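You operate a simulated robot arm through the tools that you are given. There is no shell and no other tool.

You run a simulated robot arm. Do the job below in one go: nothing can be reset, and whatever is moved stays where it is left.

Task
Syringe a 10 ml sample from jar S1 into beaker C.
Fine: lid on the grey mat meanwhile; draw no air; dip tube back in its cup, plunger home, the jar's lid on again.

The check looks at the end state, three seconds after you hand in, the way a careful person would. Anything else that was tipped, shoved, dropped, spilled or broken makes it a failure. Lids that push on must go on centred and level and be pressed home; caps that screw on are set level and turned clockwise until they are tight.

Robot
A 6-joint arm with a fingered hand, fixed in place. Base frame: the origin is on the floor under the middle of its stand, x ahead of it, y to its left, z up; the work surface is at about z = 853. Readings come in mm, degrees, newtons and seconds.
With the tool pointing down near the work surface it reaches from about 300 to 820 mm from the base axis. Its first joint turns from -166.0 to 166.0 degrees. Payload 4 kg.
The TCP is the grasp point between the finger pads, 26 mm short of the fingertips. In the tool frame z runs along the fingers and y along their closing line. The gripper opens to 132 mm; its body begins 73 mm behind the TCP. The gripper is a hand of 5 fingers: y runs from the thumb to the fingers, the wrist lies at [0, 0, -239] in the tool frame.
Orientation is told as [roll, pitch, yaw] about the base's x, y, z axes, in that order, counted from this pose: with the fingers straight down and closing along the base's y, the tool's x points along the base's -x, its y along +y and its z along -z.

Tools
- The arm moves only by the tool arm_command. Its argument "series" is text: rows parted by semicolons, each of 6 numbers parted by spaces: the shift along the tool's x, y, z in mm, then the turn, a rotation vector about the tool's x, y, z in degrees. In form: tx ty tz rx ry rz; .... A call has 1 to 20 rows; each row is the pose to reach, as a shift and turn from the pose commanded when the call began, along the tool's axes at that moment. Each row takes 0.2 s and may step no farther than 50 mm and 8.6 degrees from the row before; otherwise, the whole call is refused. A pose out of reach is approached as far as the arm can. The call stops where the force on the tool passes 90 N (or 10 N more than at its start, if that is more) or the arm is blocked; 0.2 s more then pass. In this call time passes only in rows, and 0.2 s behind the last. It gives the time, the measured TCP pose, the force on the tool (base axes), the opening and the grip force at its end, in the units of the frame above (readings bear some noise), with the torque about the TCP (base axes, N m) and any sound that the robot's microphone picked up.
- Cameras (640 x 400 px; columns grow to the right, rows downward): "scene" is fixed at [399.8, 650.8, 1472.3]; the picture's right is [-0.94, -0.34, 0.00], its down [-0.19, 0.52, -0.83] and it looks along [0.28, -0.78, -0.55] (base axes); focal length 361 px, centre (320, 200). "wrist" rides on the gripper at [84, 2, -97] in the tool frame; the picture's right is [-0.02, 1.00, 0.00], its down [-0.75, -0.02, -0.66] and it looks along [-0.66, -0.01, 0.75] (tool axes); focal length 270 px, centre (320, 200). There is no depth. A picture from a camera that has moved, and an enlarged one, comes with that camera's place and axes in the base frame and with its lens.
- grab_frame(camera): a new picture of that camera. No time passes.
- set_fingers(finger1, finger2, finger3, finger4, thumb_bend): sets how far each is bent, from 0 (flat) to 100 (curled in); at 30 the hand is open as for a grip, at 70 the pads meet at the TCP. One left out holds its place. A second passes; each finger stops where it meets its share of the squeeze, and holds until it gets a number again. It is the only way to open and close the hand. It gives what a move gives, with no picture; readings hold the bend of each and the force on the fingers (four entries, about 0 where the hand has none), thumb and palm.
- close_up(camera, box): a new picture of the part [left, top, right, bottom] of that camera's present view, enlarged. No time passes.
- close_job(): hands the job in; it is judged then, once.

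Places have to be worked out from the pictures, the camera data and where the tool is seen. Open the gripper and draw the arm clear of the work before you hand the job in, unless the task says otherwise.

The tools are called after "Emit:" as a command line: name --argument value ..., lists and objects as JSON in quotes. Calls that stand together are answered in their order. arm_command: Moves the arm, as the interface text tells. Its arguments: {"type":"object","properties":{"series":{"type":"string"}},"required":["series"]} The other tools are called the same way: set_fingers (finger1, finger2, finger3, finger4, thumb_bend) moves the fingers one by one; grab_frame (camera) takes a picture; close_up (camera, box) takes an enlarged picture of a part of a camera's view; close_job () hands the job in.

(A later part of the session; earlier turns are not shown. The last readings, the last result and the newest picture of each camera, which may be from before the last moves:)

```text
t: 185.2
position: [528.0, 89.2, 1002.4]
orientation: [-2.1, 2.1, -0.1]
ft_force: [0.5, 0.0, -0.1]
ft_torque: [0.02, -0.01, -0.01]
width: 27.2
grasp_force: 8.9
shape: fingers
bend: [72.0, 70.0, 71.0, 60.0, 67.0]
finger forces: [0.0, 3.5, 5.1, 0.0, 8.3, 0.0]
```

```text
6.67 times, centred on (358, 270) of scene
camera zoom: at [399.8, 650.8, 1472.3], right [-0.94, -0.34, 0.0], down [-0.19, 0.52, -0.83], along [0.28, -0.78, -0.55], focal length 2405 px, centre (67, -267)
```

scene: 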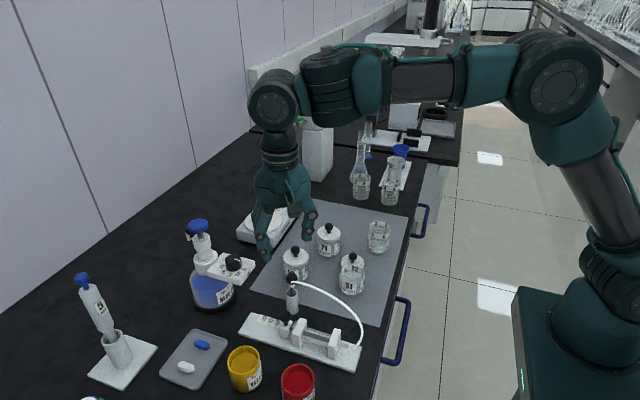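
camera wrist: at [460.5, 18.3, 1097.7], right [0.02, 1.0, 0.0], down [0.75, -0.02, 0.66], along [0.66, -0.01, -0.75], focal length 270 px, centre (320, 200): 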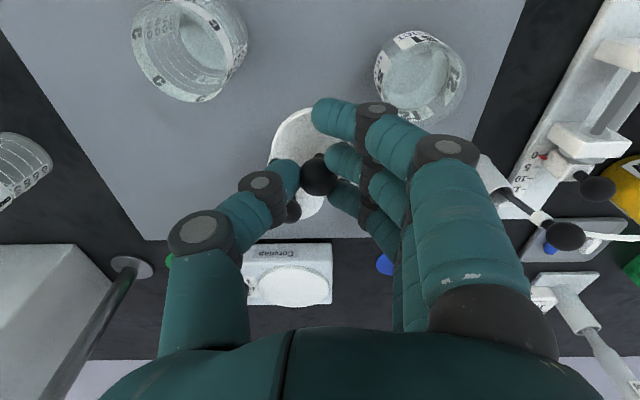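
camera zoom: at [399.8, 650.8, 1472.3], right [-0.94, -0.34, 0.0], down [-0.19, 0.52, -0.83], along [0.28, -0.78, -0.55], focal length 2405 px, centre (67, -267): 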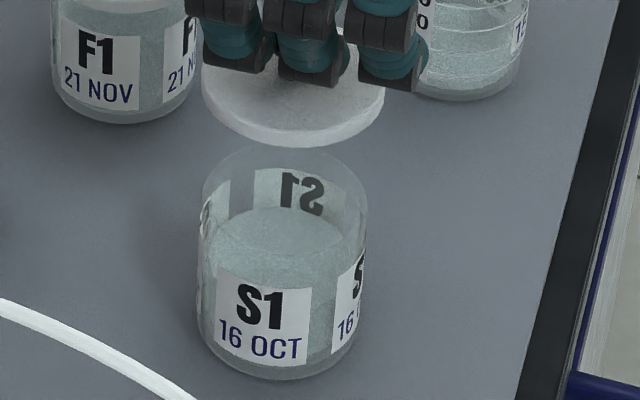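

S1's centre comes out at about (528.6, 89) and the lid's at (528, 87.6). I shift by (0.3, 1.2) and lower 35 mm to just above the rim.

Emit:
arm_command --series "-0.3 1.2 3 0 0 0; -0.3 1.2 10 0 0 0; -0.3 1.2 18 0 0 0; -0.3 1.2 26 0 0 0; -0.3 1.2 32 0 0 0; -0.3 1.2 35 0 0 0; -0.3 1.2 35 0 0 0"

Emit:
close_up --camera "wrist" --box '[260, 30, 400, 150]'

Emit:
close_up --camera "scene" --box '[332, 240, 380, 300]'

```text
t: 186.8
position: [526.3, 90.0, 965.5]
orientation: [-2.0, 2.0, -0.1]
ft_force: [-0.1, 0.0, 0.5]
ft_torque: [-0.02, 0.0, 0.01]
width: 26.7
grasp_force: 9.0
shape: fingers
bend: [72.0, 70.0, 71.0, 60.0, 67.0]
finger forces: [0.0, 3.5, 5.3, 0.0, 8.3, 0.0]
```

```text
3.33 times, centred on (330, 90) of wrist
camera zoom: at [445.6, 94.0, 1065.8], right [0.02, 1.0, -0.04], down [0.78, 0.01, 0.63], along [0.63, -0.04, -0.77], focal length 901 px, centre (287, 567)
```

zoom: 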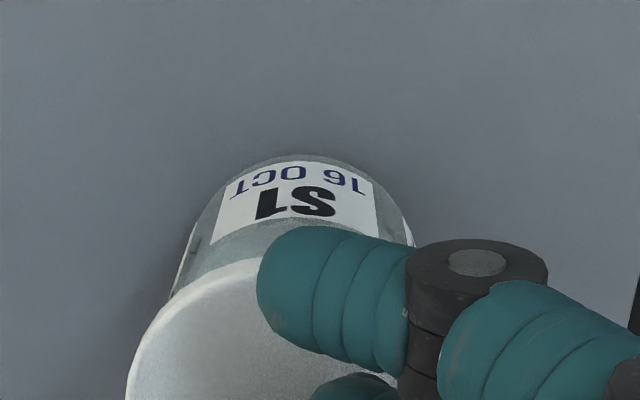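

```text
6.67 times, centred on (356, 270) of scene
camera zoom: at [399.8, 650.8, 1472.3], right [-0.94, -0.34, 0.0], down [-0.19, 0.52, -0.83], along [0.28, -0.78, -0.55], focal length 2405 px, centre (80, -267)
```

zoom: 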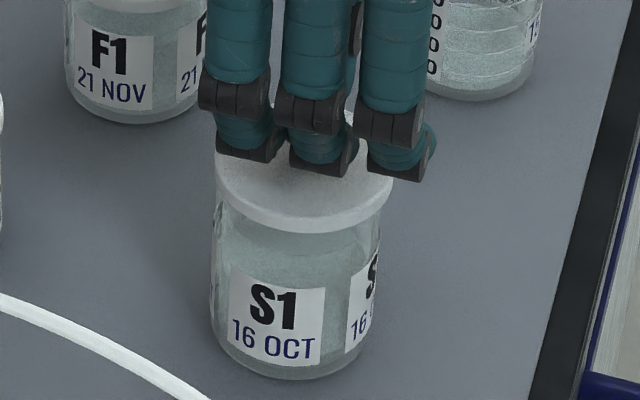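

Lowering along the tilted tool axis carried the lid about 1.3 mm off; I correct (1.5, 1.2), and then check its tilt closely again.

Emit:
arm_command --series "-0.8 0.6 0 0 0 0; -1.5 1.2 0 0 0 0; -1.5 1.2 0 0 0 0"

Emit:
close_up --camera "scene" --box '[336, 246, 376, 276]'

Emit:
close_up --camera "wrist" --box '[250, 70, 350, 170]'

```text
t: 187.6
position: [528.0, 91.7, 966.3]
orientation: [-2.1, 2.1, 0.0]
ft_force: [0.4, 0.2, 0.1]
ft_torque: [0.01, 0.01, 0.02]
width: 27.1
grasp_force: 8.5
shape: fingers
bend: [72.0, 70.0, 71.0, 60.0, 67.0]
finger forces: [0.0, 3.4, 5.3, 0.0, 8.3, 0.0]
```

```text
13.33 times, centred on (356, 261) of scene
camera zoom: at [399.8, 650.8, 1472.3], right [-0.94, -0.34, 0.0], down [-0.19, 0.52, -0.83], along [0.28, -0.78, -0.55], focal length 4809 px, centre (-160, -613)
```

zoom: 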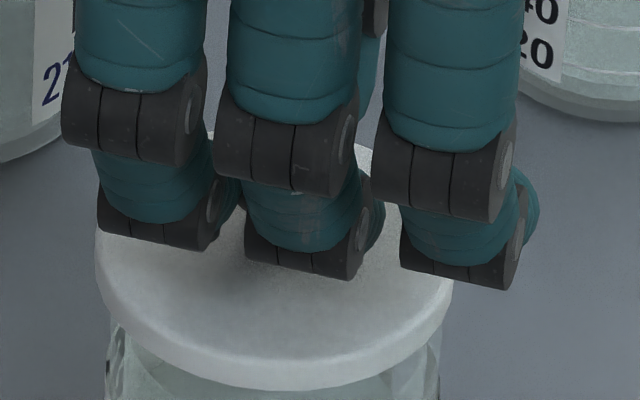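

```text
4.00 times, centred on (300, 120) of wrist
camera zoom: at [447.3, 95.7, 1065.9], right [0.02, 1.0, -0.04], down [0.78, 0.01, 0.63], along [0.63, -0.04, -0.77], focal length 1081 px, centre (400, 520)
```

zoom: 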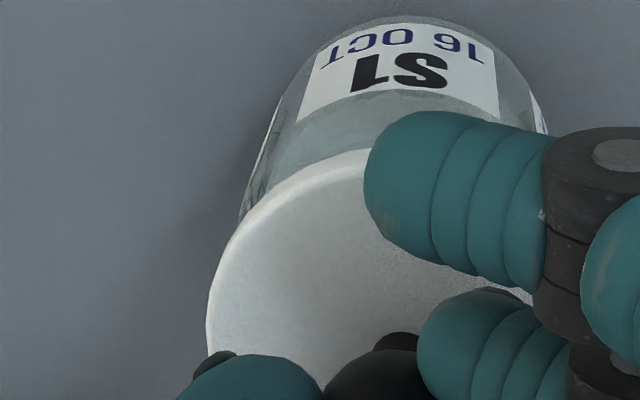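

The lid looks level within about a degree and centred within about 1 mm. I make a half-millimetre correction and lower 8 mm straight down.

Emit:
arm_command --series "0.4 -0.6 2 0 0 0; 0.3 -0.5 4 0 0 0; 0.2 -0.4 6 0 0 0; 0.2 -0.4 8 0 0 0; 0.2 -0.4 8 0 0 0"

Emit:
arm_command --series "0 0 1 0 0 0; -0.1 0.1 2 0 0 0; -0.1 0.1 2 0 0 0"

Emit:
close_up --camera "scene" --box '[336, 246, 380, 306]'

Emit:
close_up --camera "wrist" --box '[250, 70, 350, 170]'

```text
t: 188.8
position: [528.8, 88.3, 959.4]
orientation: [-2.0, 2.1, 0.1]
ft_force: [-0.4, -0.7, -0.3]
ft_torque: [0.0, -0.01, -0.02]
width: 27.0
grasp_force: 8.7
shape: fingers
bend: [72.0, 70.0, 71.0, 60.0, 67.0]
finger forces: [0.0, 3.5, 5.3, 0.0, 8.3, 0.0]
```

```text
t: 189.6
position: [528.0, 90.1, 956.6]
orientation: [-2.0, 2.0, 0.0]
ft_force: [-0.3, 0.4, -1.1]
ft_torque: [-0.02, -0.01, -0.02]
width: 26.9
grasp_force: 8.5
shape: fingers
bend: [72.0, 70.0, 71.0, 60.0, 67.0]
finger forces: [0.0, 3.5, 5.2, 0.1, 8.2, 0.1]
```

```text
6.67 times, centred on (358, 276) of scene
camera zoom: at [399.8, 650.8, 1472.3], right [-0.94, -0.34, 0.0], down [-0.19, 0.52, -0.83], along [0.28, -0.78, -0.55], focal length 2405 px, centre (67, -307)
```

zoom: 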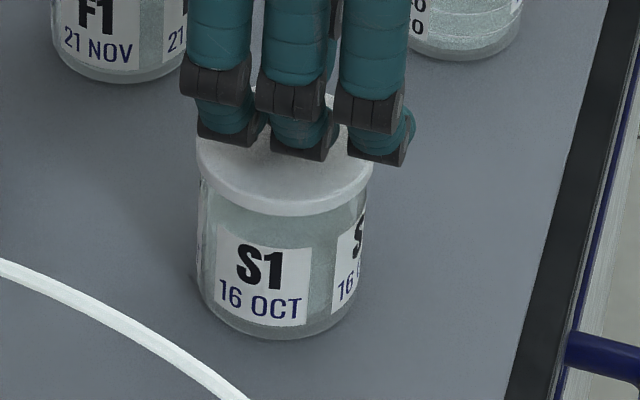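

```text
4.00 times, centred on (300, 120) of wrist
camera zoom: at [446.8, 94.0, 1055.2], right [0.02, 1.0, -0.04], down [0.78, 0.01, 0.63], along [0.63, -0.04, -0.77], focal length 1081 px, centre (400, 520)
```

zoom: 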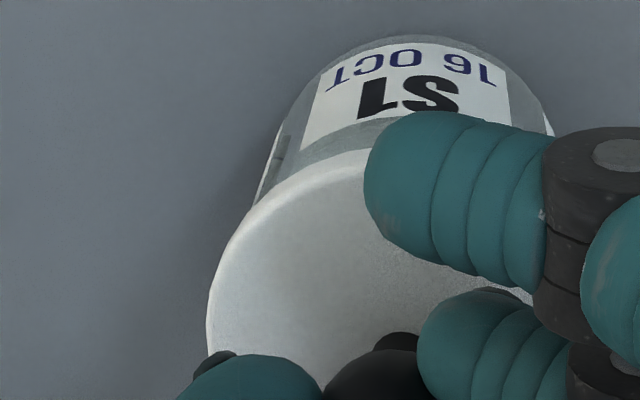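

Lid and jar now agree in x; in y the lid should go +0.7 mm. I apply that and go on down in 1 mm rows until contact.

Emit:
arm_command --series "0 0.7 0.5 0 0 0; -0.1 0.8 1.5 0 0 0; -0.1 0.8 1.5 0 0 0"

Emit:
arm_command --series "0 0 1 0 0 0; -0.1 0.1 1.5 0 0 0; -0.1 0.1 1.5 0 0 0"

Emit:
arm_command --series "0 0 1 0 0 0; -0.1 0.1 1.5 0 0 0; -0.1 0.1 1.5 0 0 0"

```text
t: 190.4
position: [528.8, 90.9, 954.6]
orientation: [-2.0, 1.9, 0.0]
ft_force: [0.9, 0.6, -0.2]
ft_torque: [-0.03, 0.05, 0.0]
width: 27.0
grasp_force: 8.7
shape: fingers
bend: [72.0, 70.0, 71.0, 60.0, 67.0]
finger forces: [0.0, 3.4, 5.3, 0.0, 8.3, 0.1]
```

```text
t: 191.2
position: [528.4, 91.1, 953.6]
orientation: [-1.9, 2.0, 0.0]
ft_force: [0.9, -0.9, 2.2]
ft_torque: [-0.02, -0.02, -0.01]
width: 27.1
grasp_force: 8.9
shape: fingers
bend: [72.0, 70.0, 71.0, 60.0, 67.0]
finger forces: [0.0, 3.9, 5.7, 0.0, 8.7, 0.0]
```

```text
t: 192.0
position: [527.8, 91.4, 950.4]
orientation: [-2.0, 1.9, 0.0]
ft_force: [0.5, 0.4, 15.3]
ft_torque: [-0.05, -0.04, -0.01]
width: 26.8
grasp_force: 11.1
shape: fingers
bend: [72.0, 71.0, 71.0, 60.0, 68.0]
finger forces: [0.1, 4.8, 7.2, 0.1, 10.4, 0.0]
```

Firm contact: 15 N, with almost no torque, so the load is central. I look at how the lid sits.

Emit:
close_up --camera "scene" --box '[336, 246, 380, 306]'

Emit:
close_up --camera "scene" --box '[336, 250, 376, 280]'

Emit:
close_up --camera "wrist" --box '[250, 70, 350, 170]'

```text
6.67 times, centred on (358, 276) of scene
camera zoom: at [399.8, 650.8, 1472.3], right [-0.94, -0.34, 0.0], down [-0.19, 0.52, -0.83], along [0.28, -0.78, -0.55], focal length 2405 px, centre (67, -307)
```

zoom: 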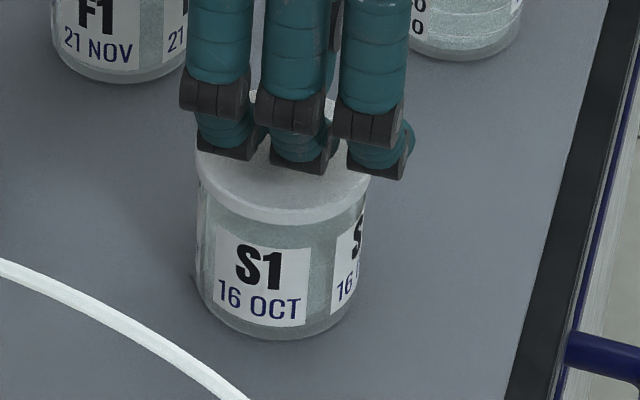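

```text
13.33 times, centred on (356, 265) of scene
camera zoom: at [399.8, 650.8, 1472.3], right [-0.94, -0.34, 0.0], down [-0.19, 0.52, -0.83], along [0.28, -0.78, -0.55], focal length 4809 px, centre (-160, -667)
```

zoom: 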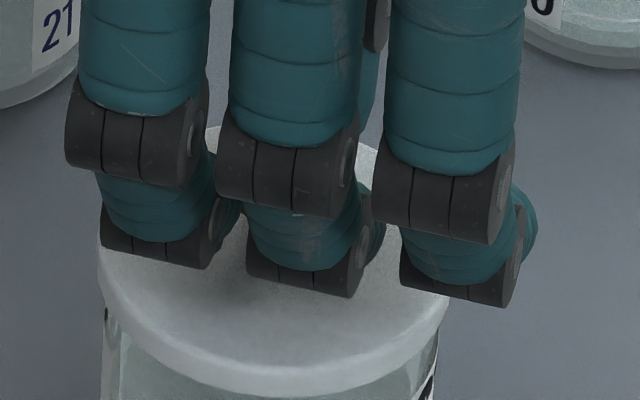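

```text
4.00 times, centred on (300, 120) of wrist
camera zoom: at [446.4, 95.0, 1050.6], right [0.02, 1.0, -0.04], down [0.77, 0.01, 0.63], along [0.63, -0.04, -0.77], focal length 1081 px, centre (400, 520)
```

zoom: 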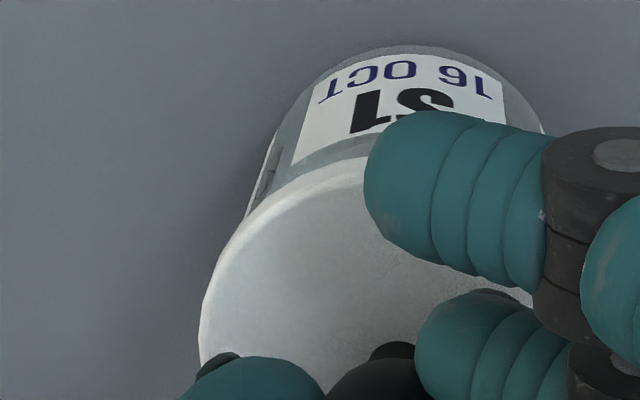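

The lid lies centred on the jar. I press down a little more through the knob, listening for the snap.

Emit:
arm_command --series "0 0 0.7 0 0 0; -0.1 0.1 1.4 0 0 0; -0.1 0.1 1.4 0 0 0"

Emit:
arm_command --series "0 0 0.7 0 0 0; -0.1 0.1 1.4 0 0 0; -0.1 0.1 1.4 0 0 0"

```text
t: 192.8
position: [528.6, 90.7, 950.9]
orientation: [-2.1, 2.1, 0.0]
ft_force: [-0.7, 1.3, 14.7]
ft_torque: [0.02, 0.05, -0.01]
width: 26.4
grasp_force: 11.3
shape: fingers
bend: [72.0, 71.0, 72.0, 60.0, 68.0]
finger forces: [0.0, 5.7, 7.0, 0.0, 9.7, 0.0]
```

```text
t: 193.6
position: [529.3, 92.1, 950.7]
orientation: [-2.0, 2.0, -0.2]
ft_force: [-2.8, -0.7, 11.7]
ft_torque: [-0.07, 0.06, 0.0]
width: 26.9
grasp_force: 10.6
shape: fingers
bend: [72.0, 72.0, 72.0, 60.0, 68.0]
finger forces: [0.0, 5.5, 5.5, 0.1, 9.7, 0.0]
```

The ball just slips up in the grip now (15 → 12 N), so the rest must be pressed differently. I let go of the knob first.

Emit:
arm_command --series "0 0 -1 0 0 0; 0 0 -1 0 0 0"

Emit:
set_fingers --finger2 66 --finger3 66 --thumb_bend 63

Emit:
arm_command --series "-0.1 0.1 -3 0 0 0; -0.3 0.3 -6 0 0 0; -0.3 0.3 -8 0 0 0; -0.3 0.3 -8 0 0 0"

Emit:
set_fingers --finger2 59 --finger3 59 --thumb_bend 58

Emit:
close_up --camera "wrist" --box '[220, 60, 440, 260]'

Emit:
close_up --camera "scene" --box '[330, 230, 390, 310]'

```text
t: 194.2
position: [528.3, 92.2, 949.6]
orientation: [-2.1, 2.0, 0.0]
ft_force: [0.8, 0.2, 1.4]
ft_torque: [0.03, 0.01, 0.0]
width: 27.4
grasp_force: 9.1
shape: fingers
bend: [72.0, 71.0, 72.0, 60.0, 68.0]
finger forces: [0.0, 4.7, 5.9, 0.0, 7.9, 0.1]
```

```text
t: 195.2
position: [529.1, 91.5, 951.1]
orientation: [-2.0, 2.0, 0.0]
ft_force: [-0.1, 0.3, -0.8]
ft_torque: [0.0, 0.02, 0.0]
width: 28.4
grasp_force: 0.0
shape: fingers
bend: [72.0, 66.0, 66.0, 60.0, 63.0]
finger forces: [0.0, 0.0, 0.0, 0.0, 0.1, 0.0]
```

```text
t: 196.2
position: [528.3, 90.5, 958.4]
orientation: [-2.0, 2.1, 0.1]
ft_force: [0.2, 0.1, -0.4]
ft_torque: [0.02, 0.0, 0.0]
width: 28.5
grasp_force: 0.0
shape: fingers
bend: [72.0, 66.0, 66.0, 60.0, 63.0]
finger forces: [0.0, 0.0, 0.0, 0.0, 0.1, 0.0]
heard: snap
```

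```text
t: 197.2
position: [528.0, 91.3, 958.6]
orientation: [-2.0, 2.1, 0.1]
ft_force: [0.1, 0.6, -0.1]
ft_torque: [-0.02, 0.01, -0.01]
width: 34.6
grasp_force: 0.2
shape: fingers
bend: [72.0, 59.0, 59.0, 60.0, 57.0]
finger forces: [0.0, 0.1, 0.1, 0.1, 0.0, 0.1]
```

```text
2.00 times, centred on (330, 160) of wrist
camera zoom: at [447.8, 95.0, 1057.6], right [0.02, 1.0, -0.04], down [0.78, 0.01, 0.63], along [0.63, -0.04, -0.77], focal length 541 px, centre (300, 280)
```

zoom: 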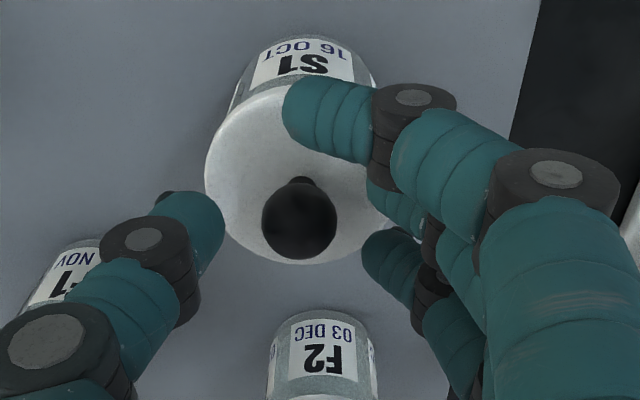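

```text
5.00 times, centred on (360, 270) of scene
camera zoom: at [399.8, 650.8, 1472.3], right [-0.94, -0.34, 0.0], down [-0.19, 0.52, -0.83], along [0.28, -0.78, -0.55], focal length 1804 px, centre (120, -150)
```

zoom: 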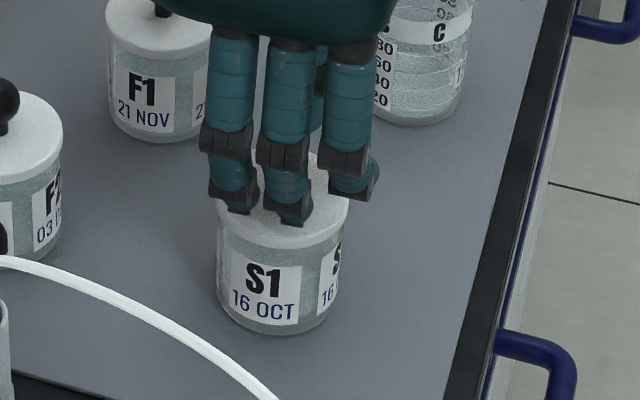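

A snap came while rising, so the narrow fingers may have tugged the lid loose again. I compare S1's lid with the seated lids of F1 and F2 closely.

Emit:
arm_command --series "0.2 -0.2 -5 0 0 0; 0.7 -0.7 -20 0 0 0; 1.4 -1.4 -40 -1 -1 0; 2.1 -2.1 -60 -2 -2 0; 2.1 -2.1 -60 -2 -2 0"

Emit:
close_up --camera "scene" --box '[332, 250, 376, 306]'

Emit:
close_up --camera "scene" --box '[306, 212, 350, 268]'

Emit:
close_up --camera "wrist" --box '[240, 20, 420, 220]'

```text
t: 198.4
position: [527.3, 92.1, 1018.1]
orientation: [0.1, 0.0, 0.0]
ft_force: [-0.6, 0.6, 0.3]
ft_torque: [-0.05, 0.01, -0.01]
width: 34.6
grasp_force: 0.1
shape: fingers
bend: [72.0, 59.0, 59.0, 60.0, 57.0]
finger forces: [0.0, 0.0, 0.1, 0.2, 0.0, 0.0]
```

```text
7.14 times, centred on (354, 278) of scene
camera zoom: at [399.8, 650.8, 1472.3], right [-0.94, -0.34, 0.0], down [-0.19, 0.52, -0.83], along [0.28, -0.78, -0.55], focal length 2576 px, centre (77, -357)
```

zoom: 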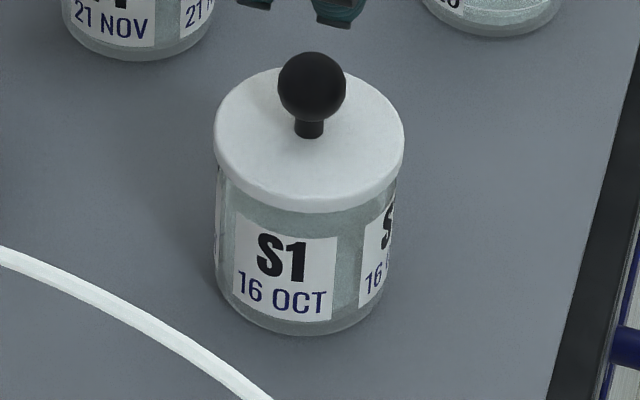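

```text
7.14 times, centred on (328, 240) of scene
camera zoom: at [399.8, 650.8, 1472.3], right [-0.94, -0.34, 0.0], down [-0.19, 0.52, -0.83], along [0.28, -0.78, -0.55], focal length 2576 px, centre (263, -86)
```

zoom: 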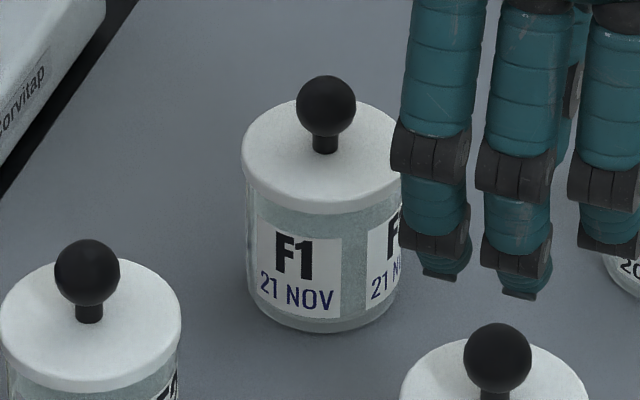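

```text
2.00 times, centred on (330, 120) of wrist
camera zoom: at [443.1, 91.9, 1114.8], right [0.02, 1.0, 0.0], down [0.75, -0.02, 0.66], along [0.66, -0.01, -0.75], focal length 541 px, centre (300, 360)
```

zoom: 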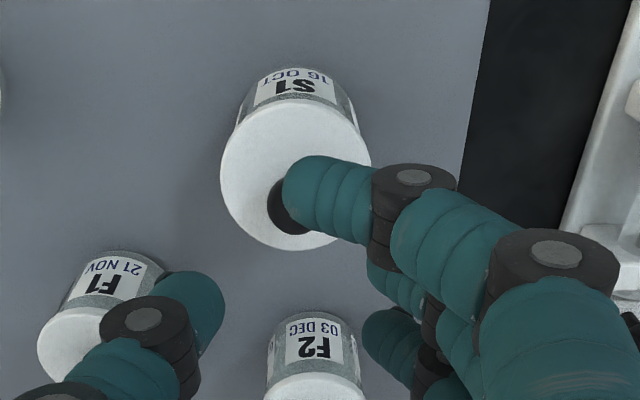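

Measured against F1, S1's lid sits at the same height (within about 1 mm) and level, but I want to be sure it is pressed home. I close the fingertips into a bundle to press straight down on the knob's top.

Emit:
set_fingers --finger1 80 --finger2 80 --finger3 80 --finger4 80 --thumb_bend 78

Emit:
grab_frame --camera "wrist"

Emit:
close_up --camera "scene" --box '[320, 200, 400, 300]'

```text
t: 199.4
position: [528.7, 92.0, 1018.1]
orientation: [0.1, 0.0, 0.0]
ft_force: [-0.1, -0.2, 0.1]
ft_torque: [0.0, 0.01, -0.02]
width: 20.8
grasp_force: 0.1
shape: fingers
bend: [80.0, 77.0, 77.0, 80.0, 73.0]
finger forces: [0.0, 0.0, 0.0, 0.1, 0.0, 0.1]
```

```text
taken
camera wrist: at [443.2, 91.9, 1114.5], right [0.02, 1.0, 0.0], down [0.75, -0.02, 0.66], along [0.66, -0.01, -0.75], focal length 270 px, centre (320, 200)
```

wrist: 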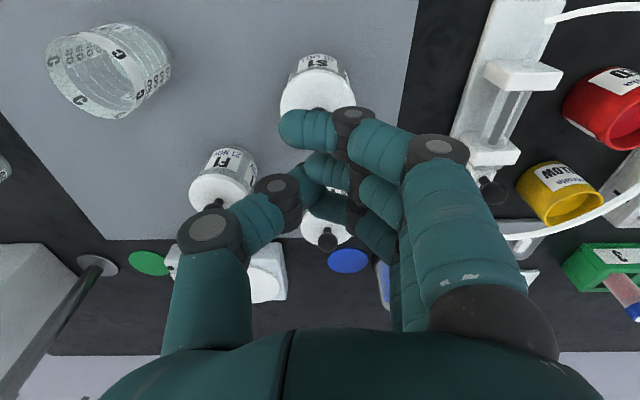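

```text
4.00 times, centred on (360, 250) of scene
camera zoom: at [399.8, 650.8, 1472.3], right [-0.94, -0.34, 0.0], down [-0.19, 0.52, -0.83], along [0.28, -0.78, -0.55], focal length 1443 px, centre (160, 0)
```

zoom: 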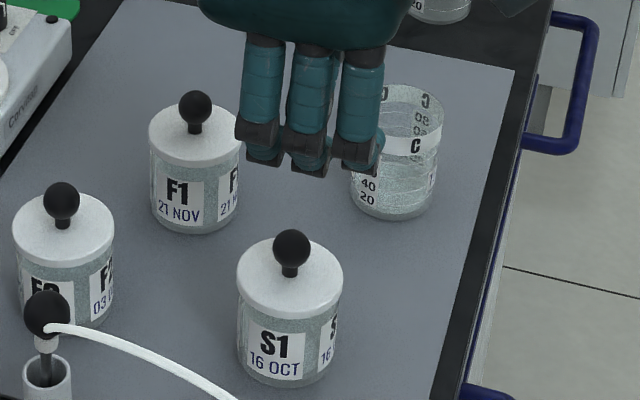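

The curled distal joints would press unevenly. Instead I will straddle the knob with thumb and fingers 2 and 3 pointing down and press on the lid's top, with fingers 1 and 4 spread out of the way.

Emit:
set_fingers --finger1 45 --finger2 59 --finger3 59 --finger4 45 --thumb_bend 58

Emit:
close_up --camera "wrist" --box '[220, 20, 440, 220]'

```text
t: 200.4
position: [527.4, 90.3, 1018.5]
orientation: [0.0, 0.0, 0.0]
ft_force: [0.2, 0.3, 0.0]
ft_torque: [0.02, 0.01, -0.02]
width: 71.1
grasp_force: 0.1
shape: fingers
bend: [45.0, 59.0, 59.0, 45.0, 57.0]
finger forces: [0.0, 0.0, 0.0, 0.1, 0.0, 0.1]
```

```text
2.00 times, centred on (330, 120) of wrist
camera zoom: at [443.2, 91.9, 1114.5], right [0.02, 1.0, 0.0], down [0.75, -0.02, 0.66], along [0.66, -0.01, -0.75], focal length 541 px, centre (300, 360)
```

zoom: 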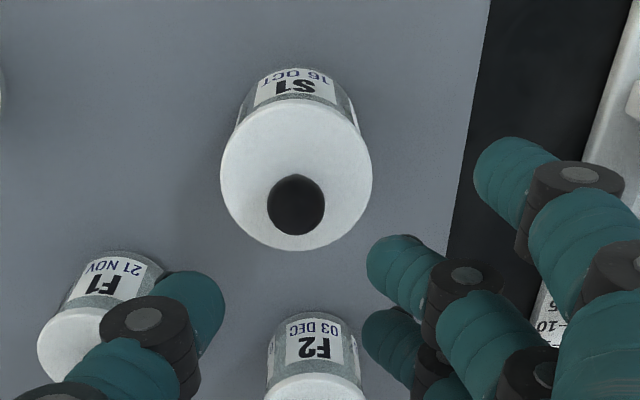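

The lid looks level and concentric with the jar. I descend astride the knob to just above the expected contact.

Emit:
arm_command --series "-0.5 -1.1 12 0 0 0; -0.5 -1.1 28 0 0 0; -0.5 -1.1 44 0 0 0; -0.5 -1.1 57 0 0 0; -0.5 -1.1 65 0 0 0; -0.5 -1.1 69 0 0 0; -0.5 -1.1 69 0 0 0"

Emit:
close_up --camera "wrist" --box '[220, 60, 440, 260]'

Emit:
arm_command --series "0 0 1 0 0 0; 0 0 2 0 0 0; 0 0 2 0 0 0"

```text
t: 202.0
position: [529.7, 90.1, 948.1]
orientation: [0.0, -0.1, 0.0]
ft_force: [-2.8, 1.2, 19.7]
ft_torque: [0.49, 0.07, 0.04]
width: 71.5
grasp_force: 9.5
shape: fingers
bend: [45.0, 61.0, 61.0, 45.0, 57.0]
finger forces: [0.1, 9.6, 8.6, 0.0, 1.0, 0.0]
```

```text
2.00 times, centred on (330, 160) of wrist
camera zoom: at [444.8, 91.0, 1044.6], right [0.02, 1.0, 0.0], down [0.75, -0.02, 0.66], along [0.66, -0.01, -0.75], focal length 541 px, centre (300, 280)
```

zoom: 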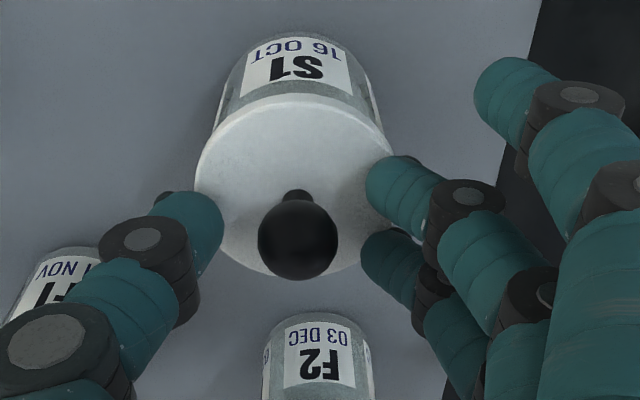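

```text
t: 202.8
position: [529.7, 90.5, 948.4]
orientation: [0.1, -0.2, 0.0]
ft_force: [-0.8, 4.5, 45.3]
ft_torque: [1.11, 0.07, 0.0]
width: 71.7
grasp_force: 22.8
shape: fingers
bend: [45.0, 64.0, 64.0, 45.0, 57.0]
finger forces: [0.0, 21.2, 20.1, 0.0, 3.6, 0.0]
```

The press was one-sided (41 N on the finger side, torque 1.1 N m). I back off at once and look at the lid.

Emit:
arm_command --series "0 0 -2 0 0 0; 0 0 -5 0 0 0; 0 0 -8 0 0 0; 0 0 -8 0 0 0"

Emit:
close_up --camera "wrist" --box '[220, 60, 440, 260]'

Emit:
close_up --camera "scene" --box '[330, 240, 386, 310]'

```text
t: 203.8
position: [528.1, 89.5, 954.7]
orientation: [0.1, 0.1, 0.1]
ft_force: [0.3, 0.3, 0.4]
ft_torque: [0.03, 0.0, 0.0]
width: 71.5
grasp_force: 0.1
shape: fingers
bend: [45.0, 59.0, 59.0, 45.0, 57.0]
finger forces: [0.1, 0.1, 0.0, 0.0, 0.1, 0.0]
```

```text
2.00 times, centred on (330, 160) of wrist
camera zoom: at [443.9, 90.8, 1050.9], right [0.02, 1.0, 0.0], down [0.75, -0.02, 0.66], along [0.66, -0.01, -0.75], focal length 541 px, centre (300, 280)
```

zoom: 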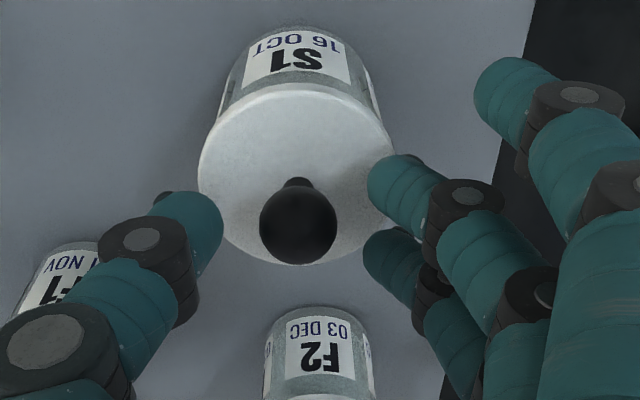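

```text
5.71 times, centred on (358, 275) of scene
camera zoom: at [399.8, 650.8, 1472.3], right [-0.94, -0.34, 0.0], down [-0.19, 0.52, -0.83], along [0.28, -0.78, -0.55], focal length 2061 px, centre (103, -229)
```

zoom: 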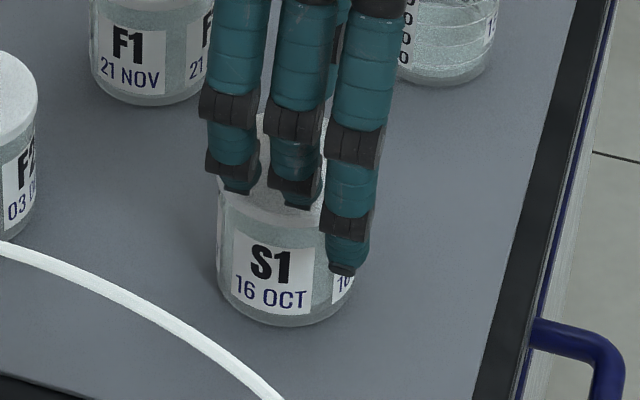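

The lid is unharmed and still level. The tips were too near its edge, so I bring them closer to the knob, and tilt the hand 3° to lower the thumb and share the load.

Emit:
arm_command --series "0 -0.9 -1 -1.5 0 0; 0 -1.8 -2 -3 0 0; 0 -1.8 -2 -3 0 0"

Emit:
set_fingers --finger2 63 --finger3 63 --thumb_bend 61

Emit:
close_up --camera "wrist" --box '[220, 60, 440, 260]'

```text
t: 204.6
position: [528.9, 89.0, 956.6]
orientation: [3.0, 0.0, -0.1]
ft_force: [-0.2, -0.9, -0.6]
ft_torque: [0.01, -0.04, 0.02]
width: 71.6
grasp_force: 0.2
shape: fingers
bend: [45.0, 59.0, 59.0, 45.0, 57.0]
finger forces: [0.0, 0.0, 0.0, 0.0, 0.1, 0.0]
```

```text
t: 205.6
position: [528.8, 88.1, 957.9]
orientation: [3.0, 0.2, -0.1]
ft_force: [1.0, -0.4, 0.5]
ft_torque: [-0.01, -0.03, 0.0]
width: 66.1
grasp_force: 0.0
shape: fingers
bend: [45.0, 63.0, 63.0, 45.0, 61.0]
finger forces: [0.0, 0.1, 0.1, 0.0, 0.0, 0.0]
```

```text
2.00 times, centred on (330, 160) of wrist
camera zoom: at [443.9, 84.0, 1053.2], right [0.02, 1.0, 0.05], down [0.75, -0.05, 0.66], along [0.66, 0.03, -0.75], focal length 541 px, centre (300, 280)
```

zoom: 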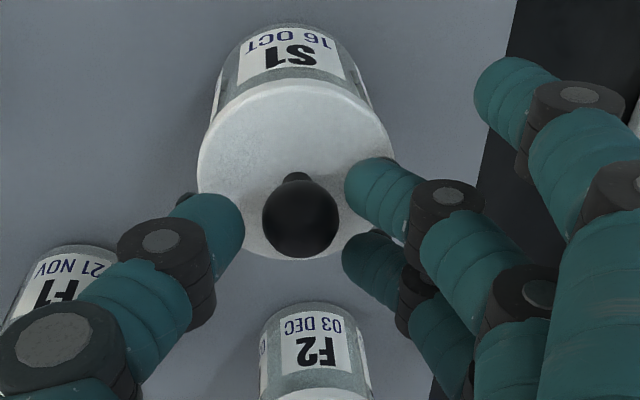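

The knob is between the pads with clearance. I shift 1 mm and lower in small steps, watching how thumb and fingers share the force.

Emit:
arm_command --series "0 0.8 3 0 0 0; 0 0.8 6 0 0 0; 0 0.7 8 0 0 0; 0 0.7 8 0 0 0"

Emit:
arm_command --series "0 0 1 0 0 0; 0 -0.1 2 0 0 0; 0 -0.1 2 0 0 0"

```text
t: 206.6
position: [528.5, 89.5, 949.5]
orientation: [3.0, -0.1, 0.0]
ft_force: [-1.5, -2.7, 18.5]
ft_torque: [-0.53, 0.08, -0.03]
width: 65.0
grasp_force: 9.6
shape: fingers
bend: [45.0, 63.0, 63.0, 45.0, 62.0]
finger forces: [0.0, 0.1, 0.1, 0.1, 18.5, 0.1]
```

```text
t: 207.4
position: [529.3, 89.1, 947.1]
orientation: [3.0, -0.3, -0.2]
ft_force: [-0.8, -9.0, 51.5]
ft_torque: [-1.4, -0.08, -0.04]
width: 62.5
grasp_force: 26.2
shape: fingers
bend: [45.0, 63.0, 63.0, 45.0, 66.0]
finger forces: [0.1, 0.0, 0.0, 0.0, 51.7, 0.1]
```

Now the thumb took it all. I back off; the balance lies between, at a tilt of about 1.3°.

Emit:
arm_command --series "0 0 -2 0 0 0; 0 0.2 -5 0 0 0; 0 0.4 -7 0.8 0 0; 0 0.9 -7 1.7 0 0; 0 0.9 -7 1.7 0 0"

Emit:
close_up --camera "wrist" --box '[220, 60, 440, 260]'

Emit:
close_up --camera "scene" --box '[330, 240, 386, 310]'

```text
t: 208.6
position: [528.1, 89.2, 953.0]
orientation: [1.4, 0.1, 0.0]
ft_force: [0.0, -0.2, -1.1]
ft_torque: [-0.01, -0.01, 0.0]
width: 65.6
grasp_force: 0.0
shape: fingers
bend: [45.0, 63.0, 63.0, 45.0, 61.0]
finger forces: [0.1, 0.1, 0.0, 0.0, 0.0, 0.1]
```

```text
2.00 times, centred on (330, 160) of wrist
camera zoom: at [443.9, 88.0, 1049.9], right [0.02, 1.0, 0.02], down [0.75, -0.03, 0.66], along [0.66, 0.0, -0.75], focal length 541 px, centre (300, 280)
```

zoom: 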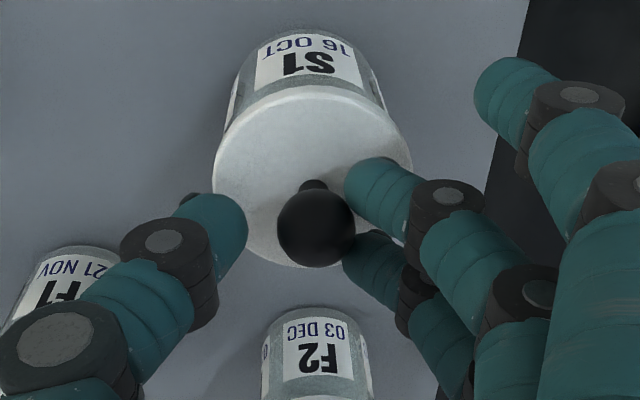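

```text
5.71 times, centred on (358, 275) of scene
camera zoom: at [399.8, 650.8, 1472.3], right [-0.94, -0.34, 0.0], down [-0.19, 0.52, -0.83], along [0.28, -0.78, -0.55], focal length 2061 px, centre (103, -229)
```

zoom: 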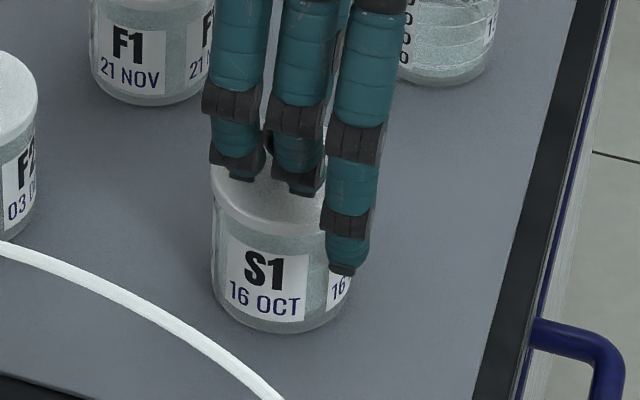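

The jar was nudged back to almost exactly its original spot, lid still on and level. I will instead press centrally: rise, close the fingers into a bundle, and push on the top of the knob with them.

Emit:
arm_command --series "0 0 -5 0 0 0; 0.5 0.5 -14 0 0 0; 1 1 -25 0.7 0 0; 1.9 2.1 -35 1.4 0 0; 1.9 2.1 -35 1.4 0 0"

Emit:
set_fingers --finger1 80 --finger2 80 --finger3 80 --finger4 80 --thumb_bend 78

Emit:
grab_frame --camera "wrist"

Emit:
close_up --camera "scene" --box '[320, 220, 390, 310]'

```text
t: 209.8
position: [527.2, 91.8, 989.3]
orientation: [-0.1, 0.0, 0.0]
ft_force: [-0.8, -0.6, -0.1]
ft_torque: [-0.02, 0.0, 0.01]
width: 65.2
grasp_force: 0.0
shape: fingers
bend: [45.0, 63.0, 63.0, 45.0, 61.0]
finger forces: [0.1, 0.1, 0.1, 0.0, 0.0, 0.0]
```

```text
t: 210.8
position: [527.8, 92.7, 989.2]
orientation: [-0.2, 0.0, -0.1]
ft_force: [0.2, -0.1, 0.3]
ft_torque: [0.02, 0.03, 0.01]
width: 20.8
grasp_force: 0.1
shape: fingers
bend: [80.0, 77.0, 77.0, 80.0, 73.0]
finger forces: [0.0, 0.0, 0.0, 0.0, 0.0, 0.0]
```

```text
taken
camera wrist: at [443.2, 93.3, 1085.7], right [0.02, 1.0, 0.0], down [0.75, -0.01, 0.66], along [0.66, -0.01, -0.75], focal length 270 px, centre (320, 200)
```

wrist: 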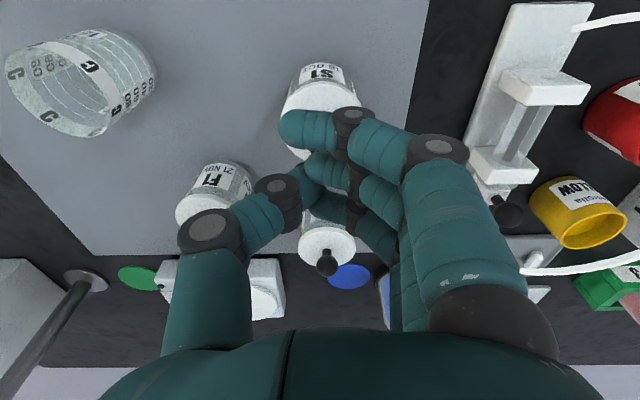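

```text
4.44 times, centred on (355, 265) of scene
camera zoom: at [399.8, 650.8, 1472.3], right [-0.94, -0.34, 0.0], down [-0.19, 0.52, -0.83], along [0.28, -0.78, -0.55], focal length 1603 px, centre (164, -89)
```

zoom: 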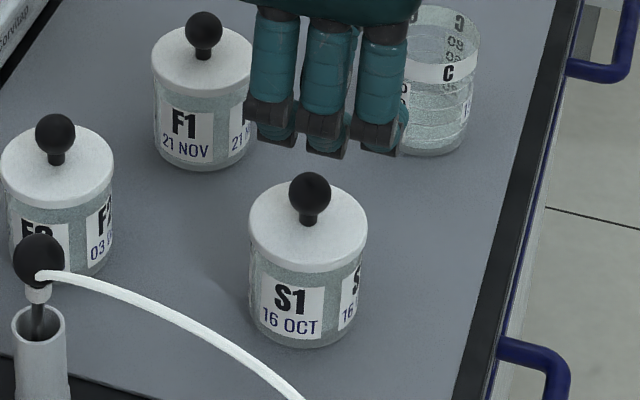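

S1 with its lid stands level at its original place. Before pressing, I compare the gap between lid and label for S1 and F1 at high magnification.

Emit:
close_up --camera "scene" --box '[338, 258, 382, 302]'

Emit:
close_up --camera "scene" --box '[308, 218, 348, 258]'

```text
9.09 times, centred on (360, 280) of scene
camera zoom: at [399.8, 650.8, 1472.3], right [-0.94, -0.34, 0.0], down [-0.19, 0.52, -0.83], along [0.28, -0.78, -0.55], focal length 3279 px, centre (-44, -527)
```

zoom: 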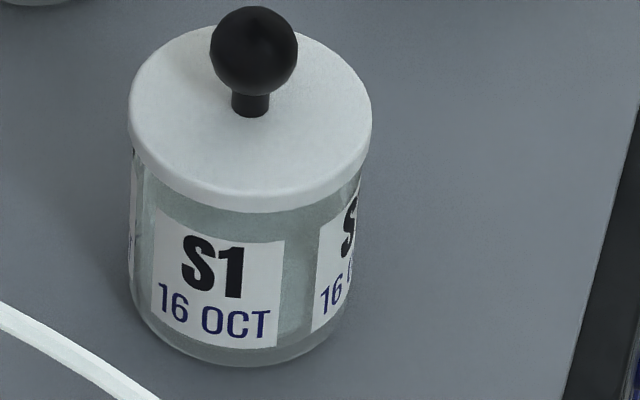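

```text
10.00 times, centred on (328, 238) of scene
camera zoom: at [399.8, 650.8, 1472.3], right [-0.94, -0.34, 0.0], down [-0.19, 0.52, -0.83], along [0.28, -0.78, -0.55], focal length 3607 px, centre (240, -180)
```

zoom: 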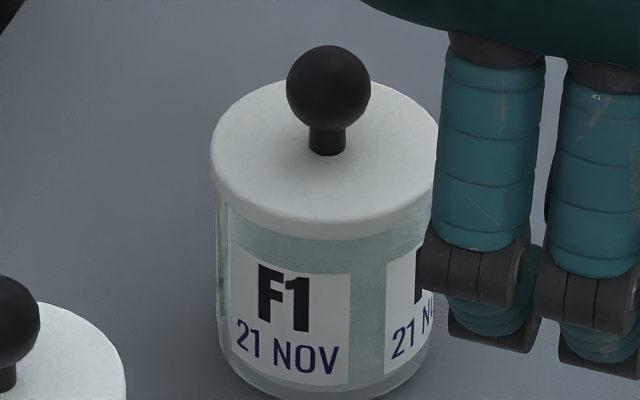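

S1's lid sits at least as deep as F1's relative to the label. I now add a central press: I lower the closed finger bundle onto the knob's top in small steps.

Emit:
arm_command --series "1 -0.5 5 0 0 0; 2.2 -1 11 0 0 0; 2.2 -1 16 0 0 0; 2.2 -1 20 0 0 0; 2.2 -1 20 0 0 0"

Emit:
arm_command --series "0 0 1.5 0 0 0; 0 0 3 0 0 0; 0 0 3 0 0 0"

Emit:
close_up --camera "scene" --box '[330, 230, 390, 310]'

Emit:
close_up --camera "wrist" --box '[240, 60, 420, 260]'

```text
t: 212.0
position: [524.5, 90.1, 968.9]
orientation: [0.0, 0.0, 0.0]
ft_force: [0.3, 0.1, 0.5]
ft_torque: [0.01, 0.0, -0.01]
width: 20.6
grasp_force: 0.1
shape: fingers
bend: [80.0, 77.0, 77.0, 80.0, 73.0]
finger forces: [0.1, 0.1, 0.0, 0.0, 0.1, 0.1]
```

```text
t: 212.8
position: [524.8, 90.9, 966.8]
orientation: [0.0, 0.0, 0.0]
ft_force: [0.1, -0.4, -0.1]
ft_torque: [-0.02, -0.02, -0.01]
width: 20.9
grasp_force: 0.1
shape: fingers
bend: [80.0, 77.0, 77.0, 80.0, 73.0]
finger forces: [0.0, 0.1, 0.0, 0.0, 0.1, 0.1]
```

```text
5.00 times, centred on (360, 270) of scene
camera zoom: at [399.8, 650.8, 1472.3], right [-0.94, -0.34, 0.0], down [-0.19, 0.52, -0.83], along [0.28, -0.78, -0.55], focal length 1804 px, centre (120, -150)
```

zoom: 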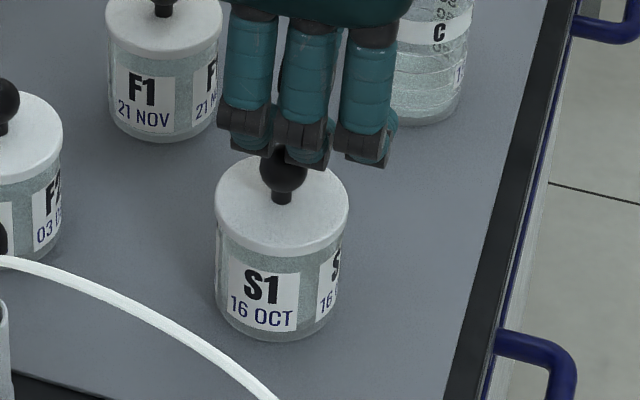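

```text
2.00 times, centred on (330, 160) of wrist
camera zoom: at [440.1, 92.2, 1063.2], right [0.02, 1.0, 0.0], down [0.75, -0.01, 0.66], along [0.66, -0.01, -0.75], focal length 541 px, centre (300, 280)
```

zoom: 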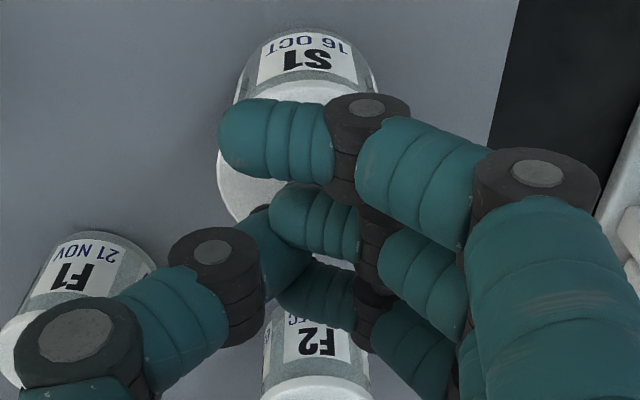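

Close above the knob. I go on in small steps until the force rises.

Emit:
arm_command --series "0 0 1 0 0 0; 0 0 2 0 0 0; 0 0 2 0 0 0"

Emit:
arm_command --series "0 0 1 0 0 0; 0 0 2 0 0 0; 0 0 2 0 0 0"

Emit:
arm_command --series "0 0 1 0 0 0; 0 0 1.5 0 0 0; 0 0 1.5 0 0 0"

```text
t: 213.6
position: [523.8, 90.2, 964.4]
orientation: [-0.1, 0.0, 0.0]
ft_force: [-0.1, 0.0, 1.8]
ft_torque: [-0.02, 0.02, 0.02]
width: 20.7
grasp_force: 0.1
shape: fingers
bend: [80.0, 77.0, 77.0, 80.0, 74.0]
finger forces: [0.1, 0.0, 0.1, 0.1, 0.0, 0.0]
```

```text
t: 214.4
position: [524.7, 90.2, 962.0]
orientation: [-0.1, 0.1, 0.0]
ft_force: [0.2, -1.3, 4.6]
ft_torque: [-0.02, 0.0, 0.02]
width: 20.4
grasp_force: 0.2
shape: fingers
bend: [80.0, 77.0, 77.0, 80.0, 74.0]
finger forces: [0.0, 0.0, 0.0, 0.0, 0.0, 0.1]
```

```text
t: 215.2
position: [526.0, 90.8, 961.2]
orientation: [-0.1, -0.1, 0.0]
ft_force: [-1.4, -3.0, 9.6]
ft_torque: [-0.06, -0.02, 0.02]
width: 20.6
grasp_force: 11.4
shape: fingers
bend: [80.0, 78.0, 78.0, 80.0, 75.0]
finger forces: [0.0, 0.1, 0.1, 0.0, 22.7, 0.0]
```

The load comes centrally (torque near zero). I increase it step by step.

Emit:
arm_command --series "0 0 1 0 0 0; 0 0 2 0 0 0; 0 0 2 0 0 0"

Emit:
arm_command --series "0 0 1 0 0 0; 0 0 2 0 0 0; 0 0 2 0 0 0"

Emit:
close_up --camera "scene" --box '[330, 230, 390, 310]'

```text
t: 216.0
position: [525.9, 90.1, 959.3]
orientation: [-0.1, -0.1, 0.0]
ft_force: [-1.4, -4.6, 26.4]
ft_torque: [-0.14, 0.0, 0.0]
width: 20.2
grasp_force: 18.0
shape: fingers
bend: [80.0, 78.0, 78.0, 80.0, 77.0]
finger forces: [0.0, 0.0, 0.0, 0.1, 35.6, 0.1]
```

```text
t: 216.8
position: [524.0, 89.7, 957.3]
orientation: [-0.2, -0.2, -0.1]
ft_force: [0.0, -7.0, 50.1]
ft_torque: [-0.19, -0.13, -0.05]
width: 19.9
grasp_force: 38.9
shape: fingers
bend: [80.0, 78.0, 80.0, 80.0, 79.0]
finger forces: [0.0, 0.1, 27.2, 0.1, 49.8, 0.0]
```

```text
5.00 times, centred on (360, 270) of scene
camera zoom: at [399.8, 650.8, 1472.3], right [-0.94, -0.34, 0.0], down [-0.19, 0.52, -0.83], along [0.28, -0.78, -0.55], focal length 1804 px, centre (120, -150)
```

zoom: 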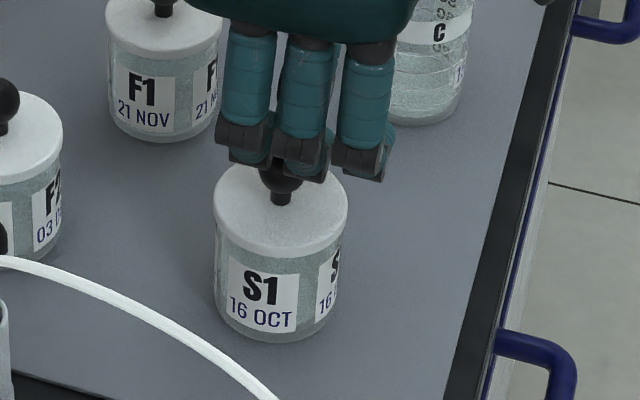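

50 N straight down through the knob, with the jar unmoved and no further give: the lid is home. I rise slowly with the bundle closed, so nothing can pull on the knob.

Emit:
arm_command --series "0 0 -2 0 0 0; 0 0 -4 0 0 0; 0 0 -7 0 0 0; 0 0 -11 0 0 0; 0 0 -18 0 0 0; 0 0 -28 0 0 0; 0 0 -40 0 0 0; 0 0 -55 0 0 0; 0 0 -70 0 0 0"

Emit:
close_up --camera "scene" --box '[338, 258, 382, 302]'

Emit:
close_up --camera "wrist" --box '[220, 20, 440, 220]'

```text
t: 218.8
position: [525.0, 90.1, 1024.7]
orientation: [0.0, -0.1, 0.0]
ft_force: [-0.5, -0.2, 0.0]
ft_torque: [0.02, 0.01, 0.0]
width: 20.4
grasp_force: 0.1
shape: fingers
bend: [80.0, 78.0, 78.0, 80.0, 75.0]
finger forces: [0.0, 0.1, 0.0, 0.0, 0.0, 0.1]
```

```text
9.09 times, centred on (360, 280) of scene
camera zoom: at [399.8, 650.8, 1472.3], right [-0.94, -0.34, 0.0], down [-0.19, 0.52, -0.83], along [0.28, -0.78, -0.55], focal length 3279 px, centre (-44, -527)
```

zoom: 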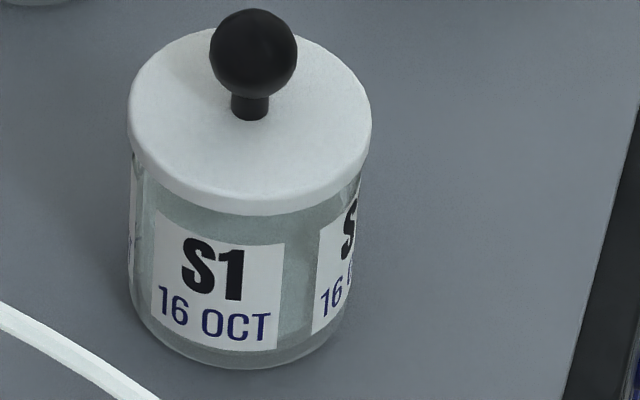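

```text
2.00 times, centred on (330, 120) of wrist
camera zoom: at [440.0, 91.0, 1121.8], right [0.02, 1.0, 0.0], down [0.75, -0.01, 0.66], along [0.66, -0.01, -0.75], focal length 541 px, centre (300, 360)
```

zoom: 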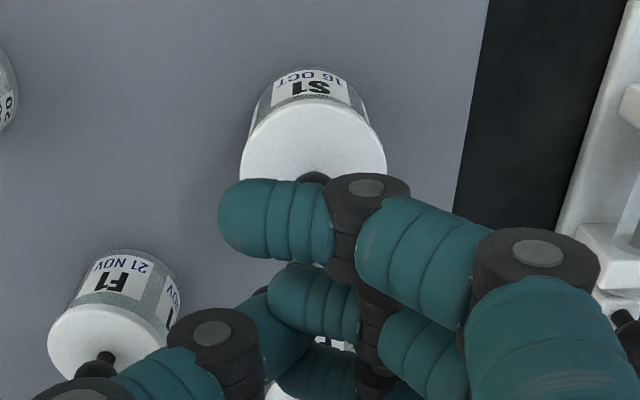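

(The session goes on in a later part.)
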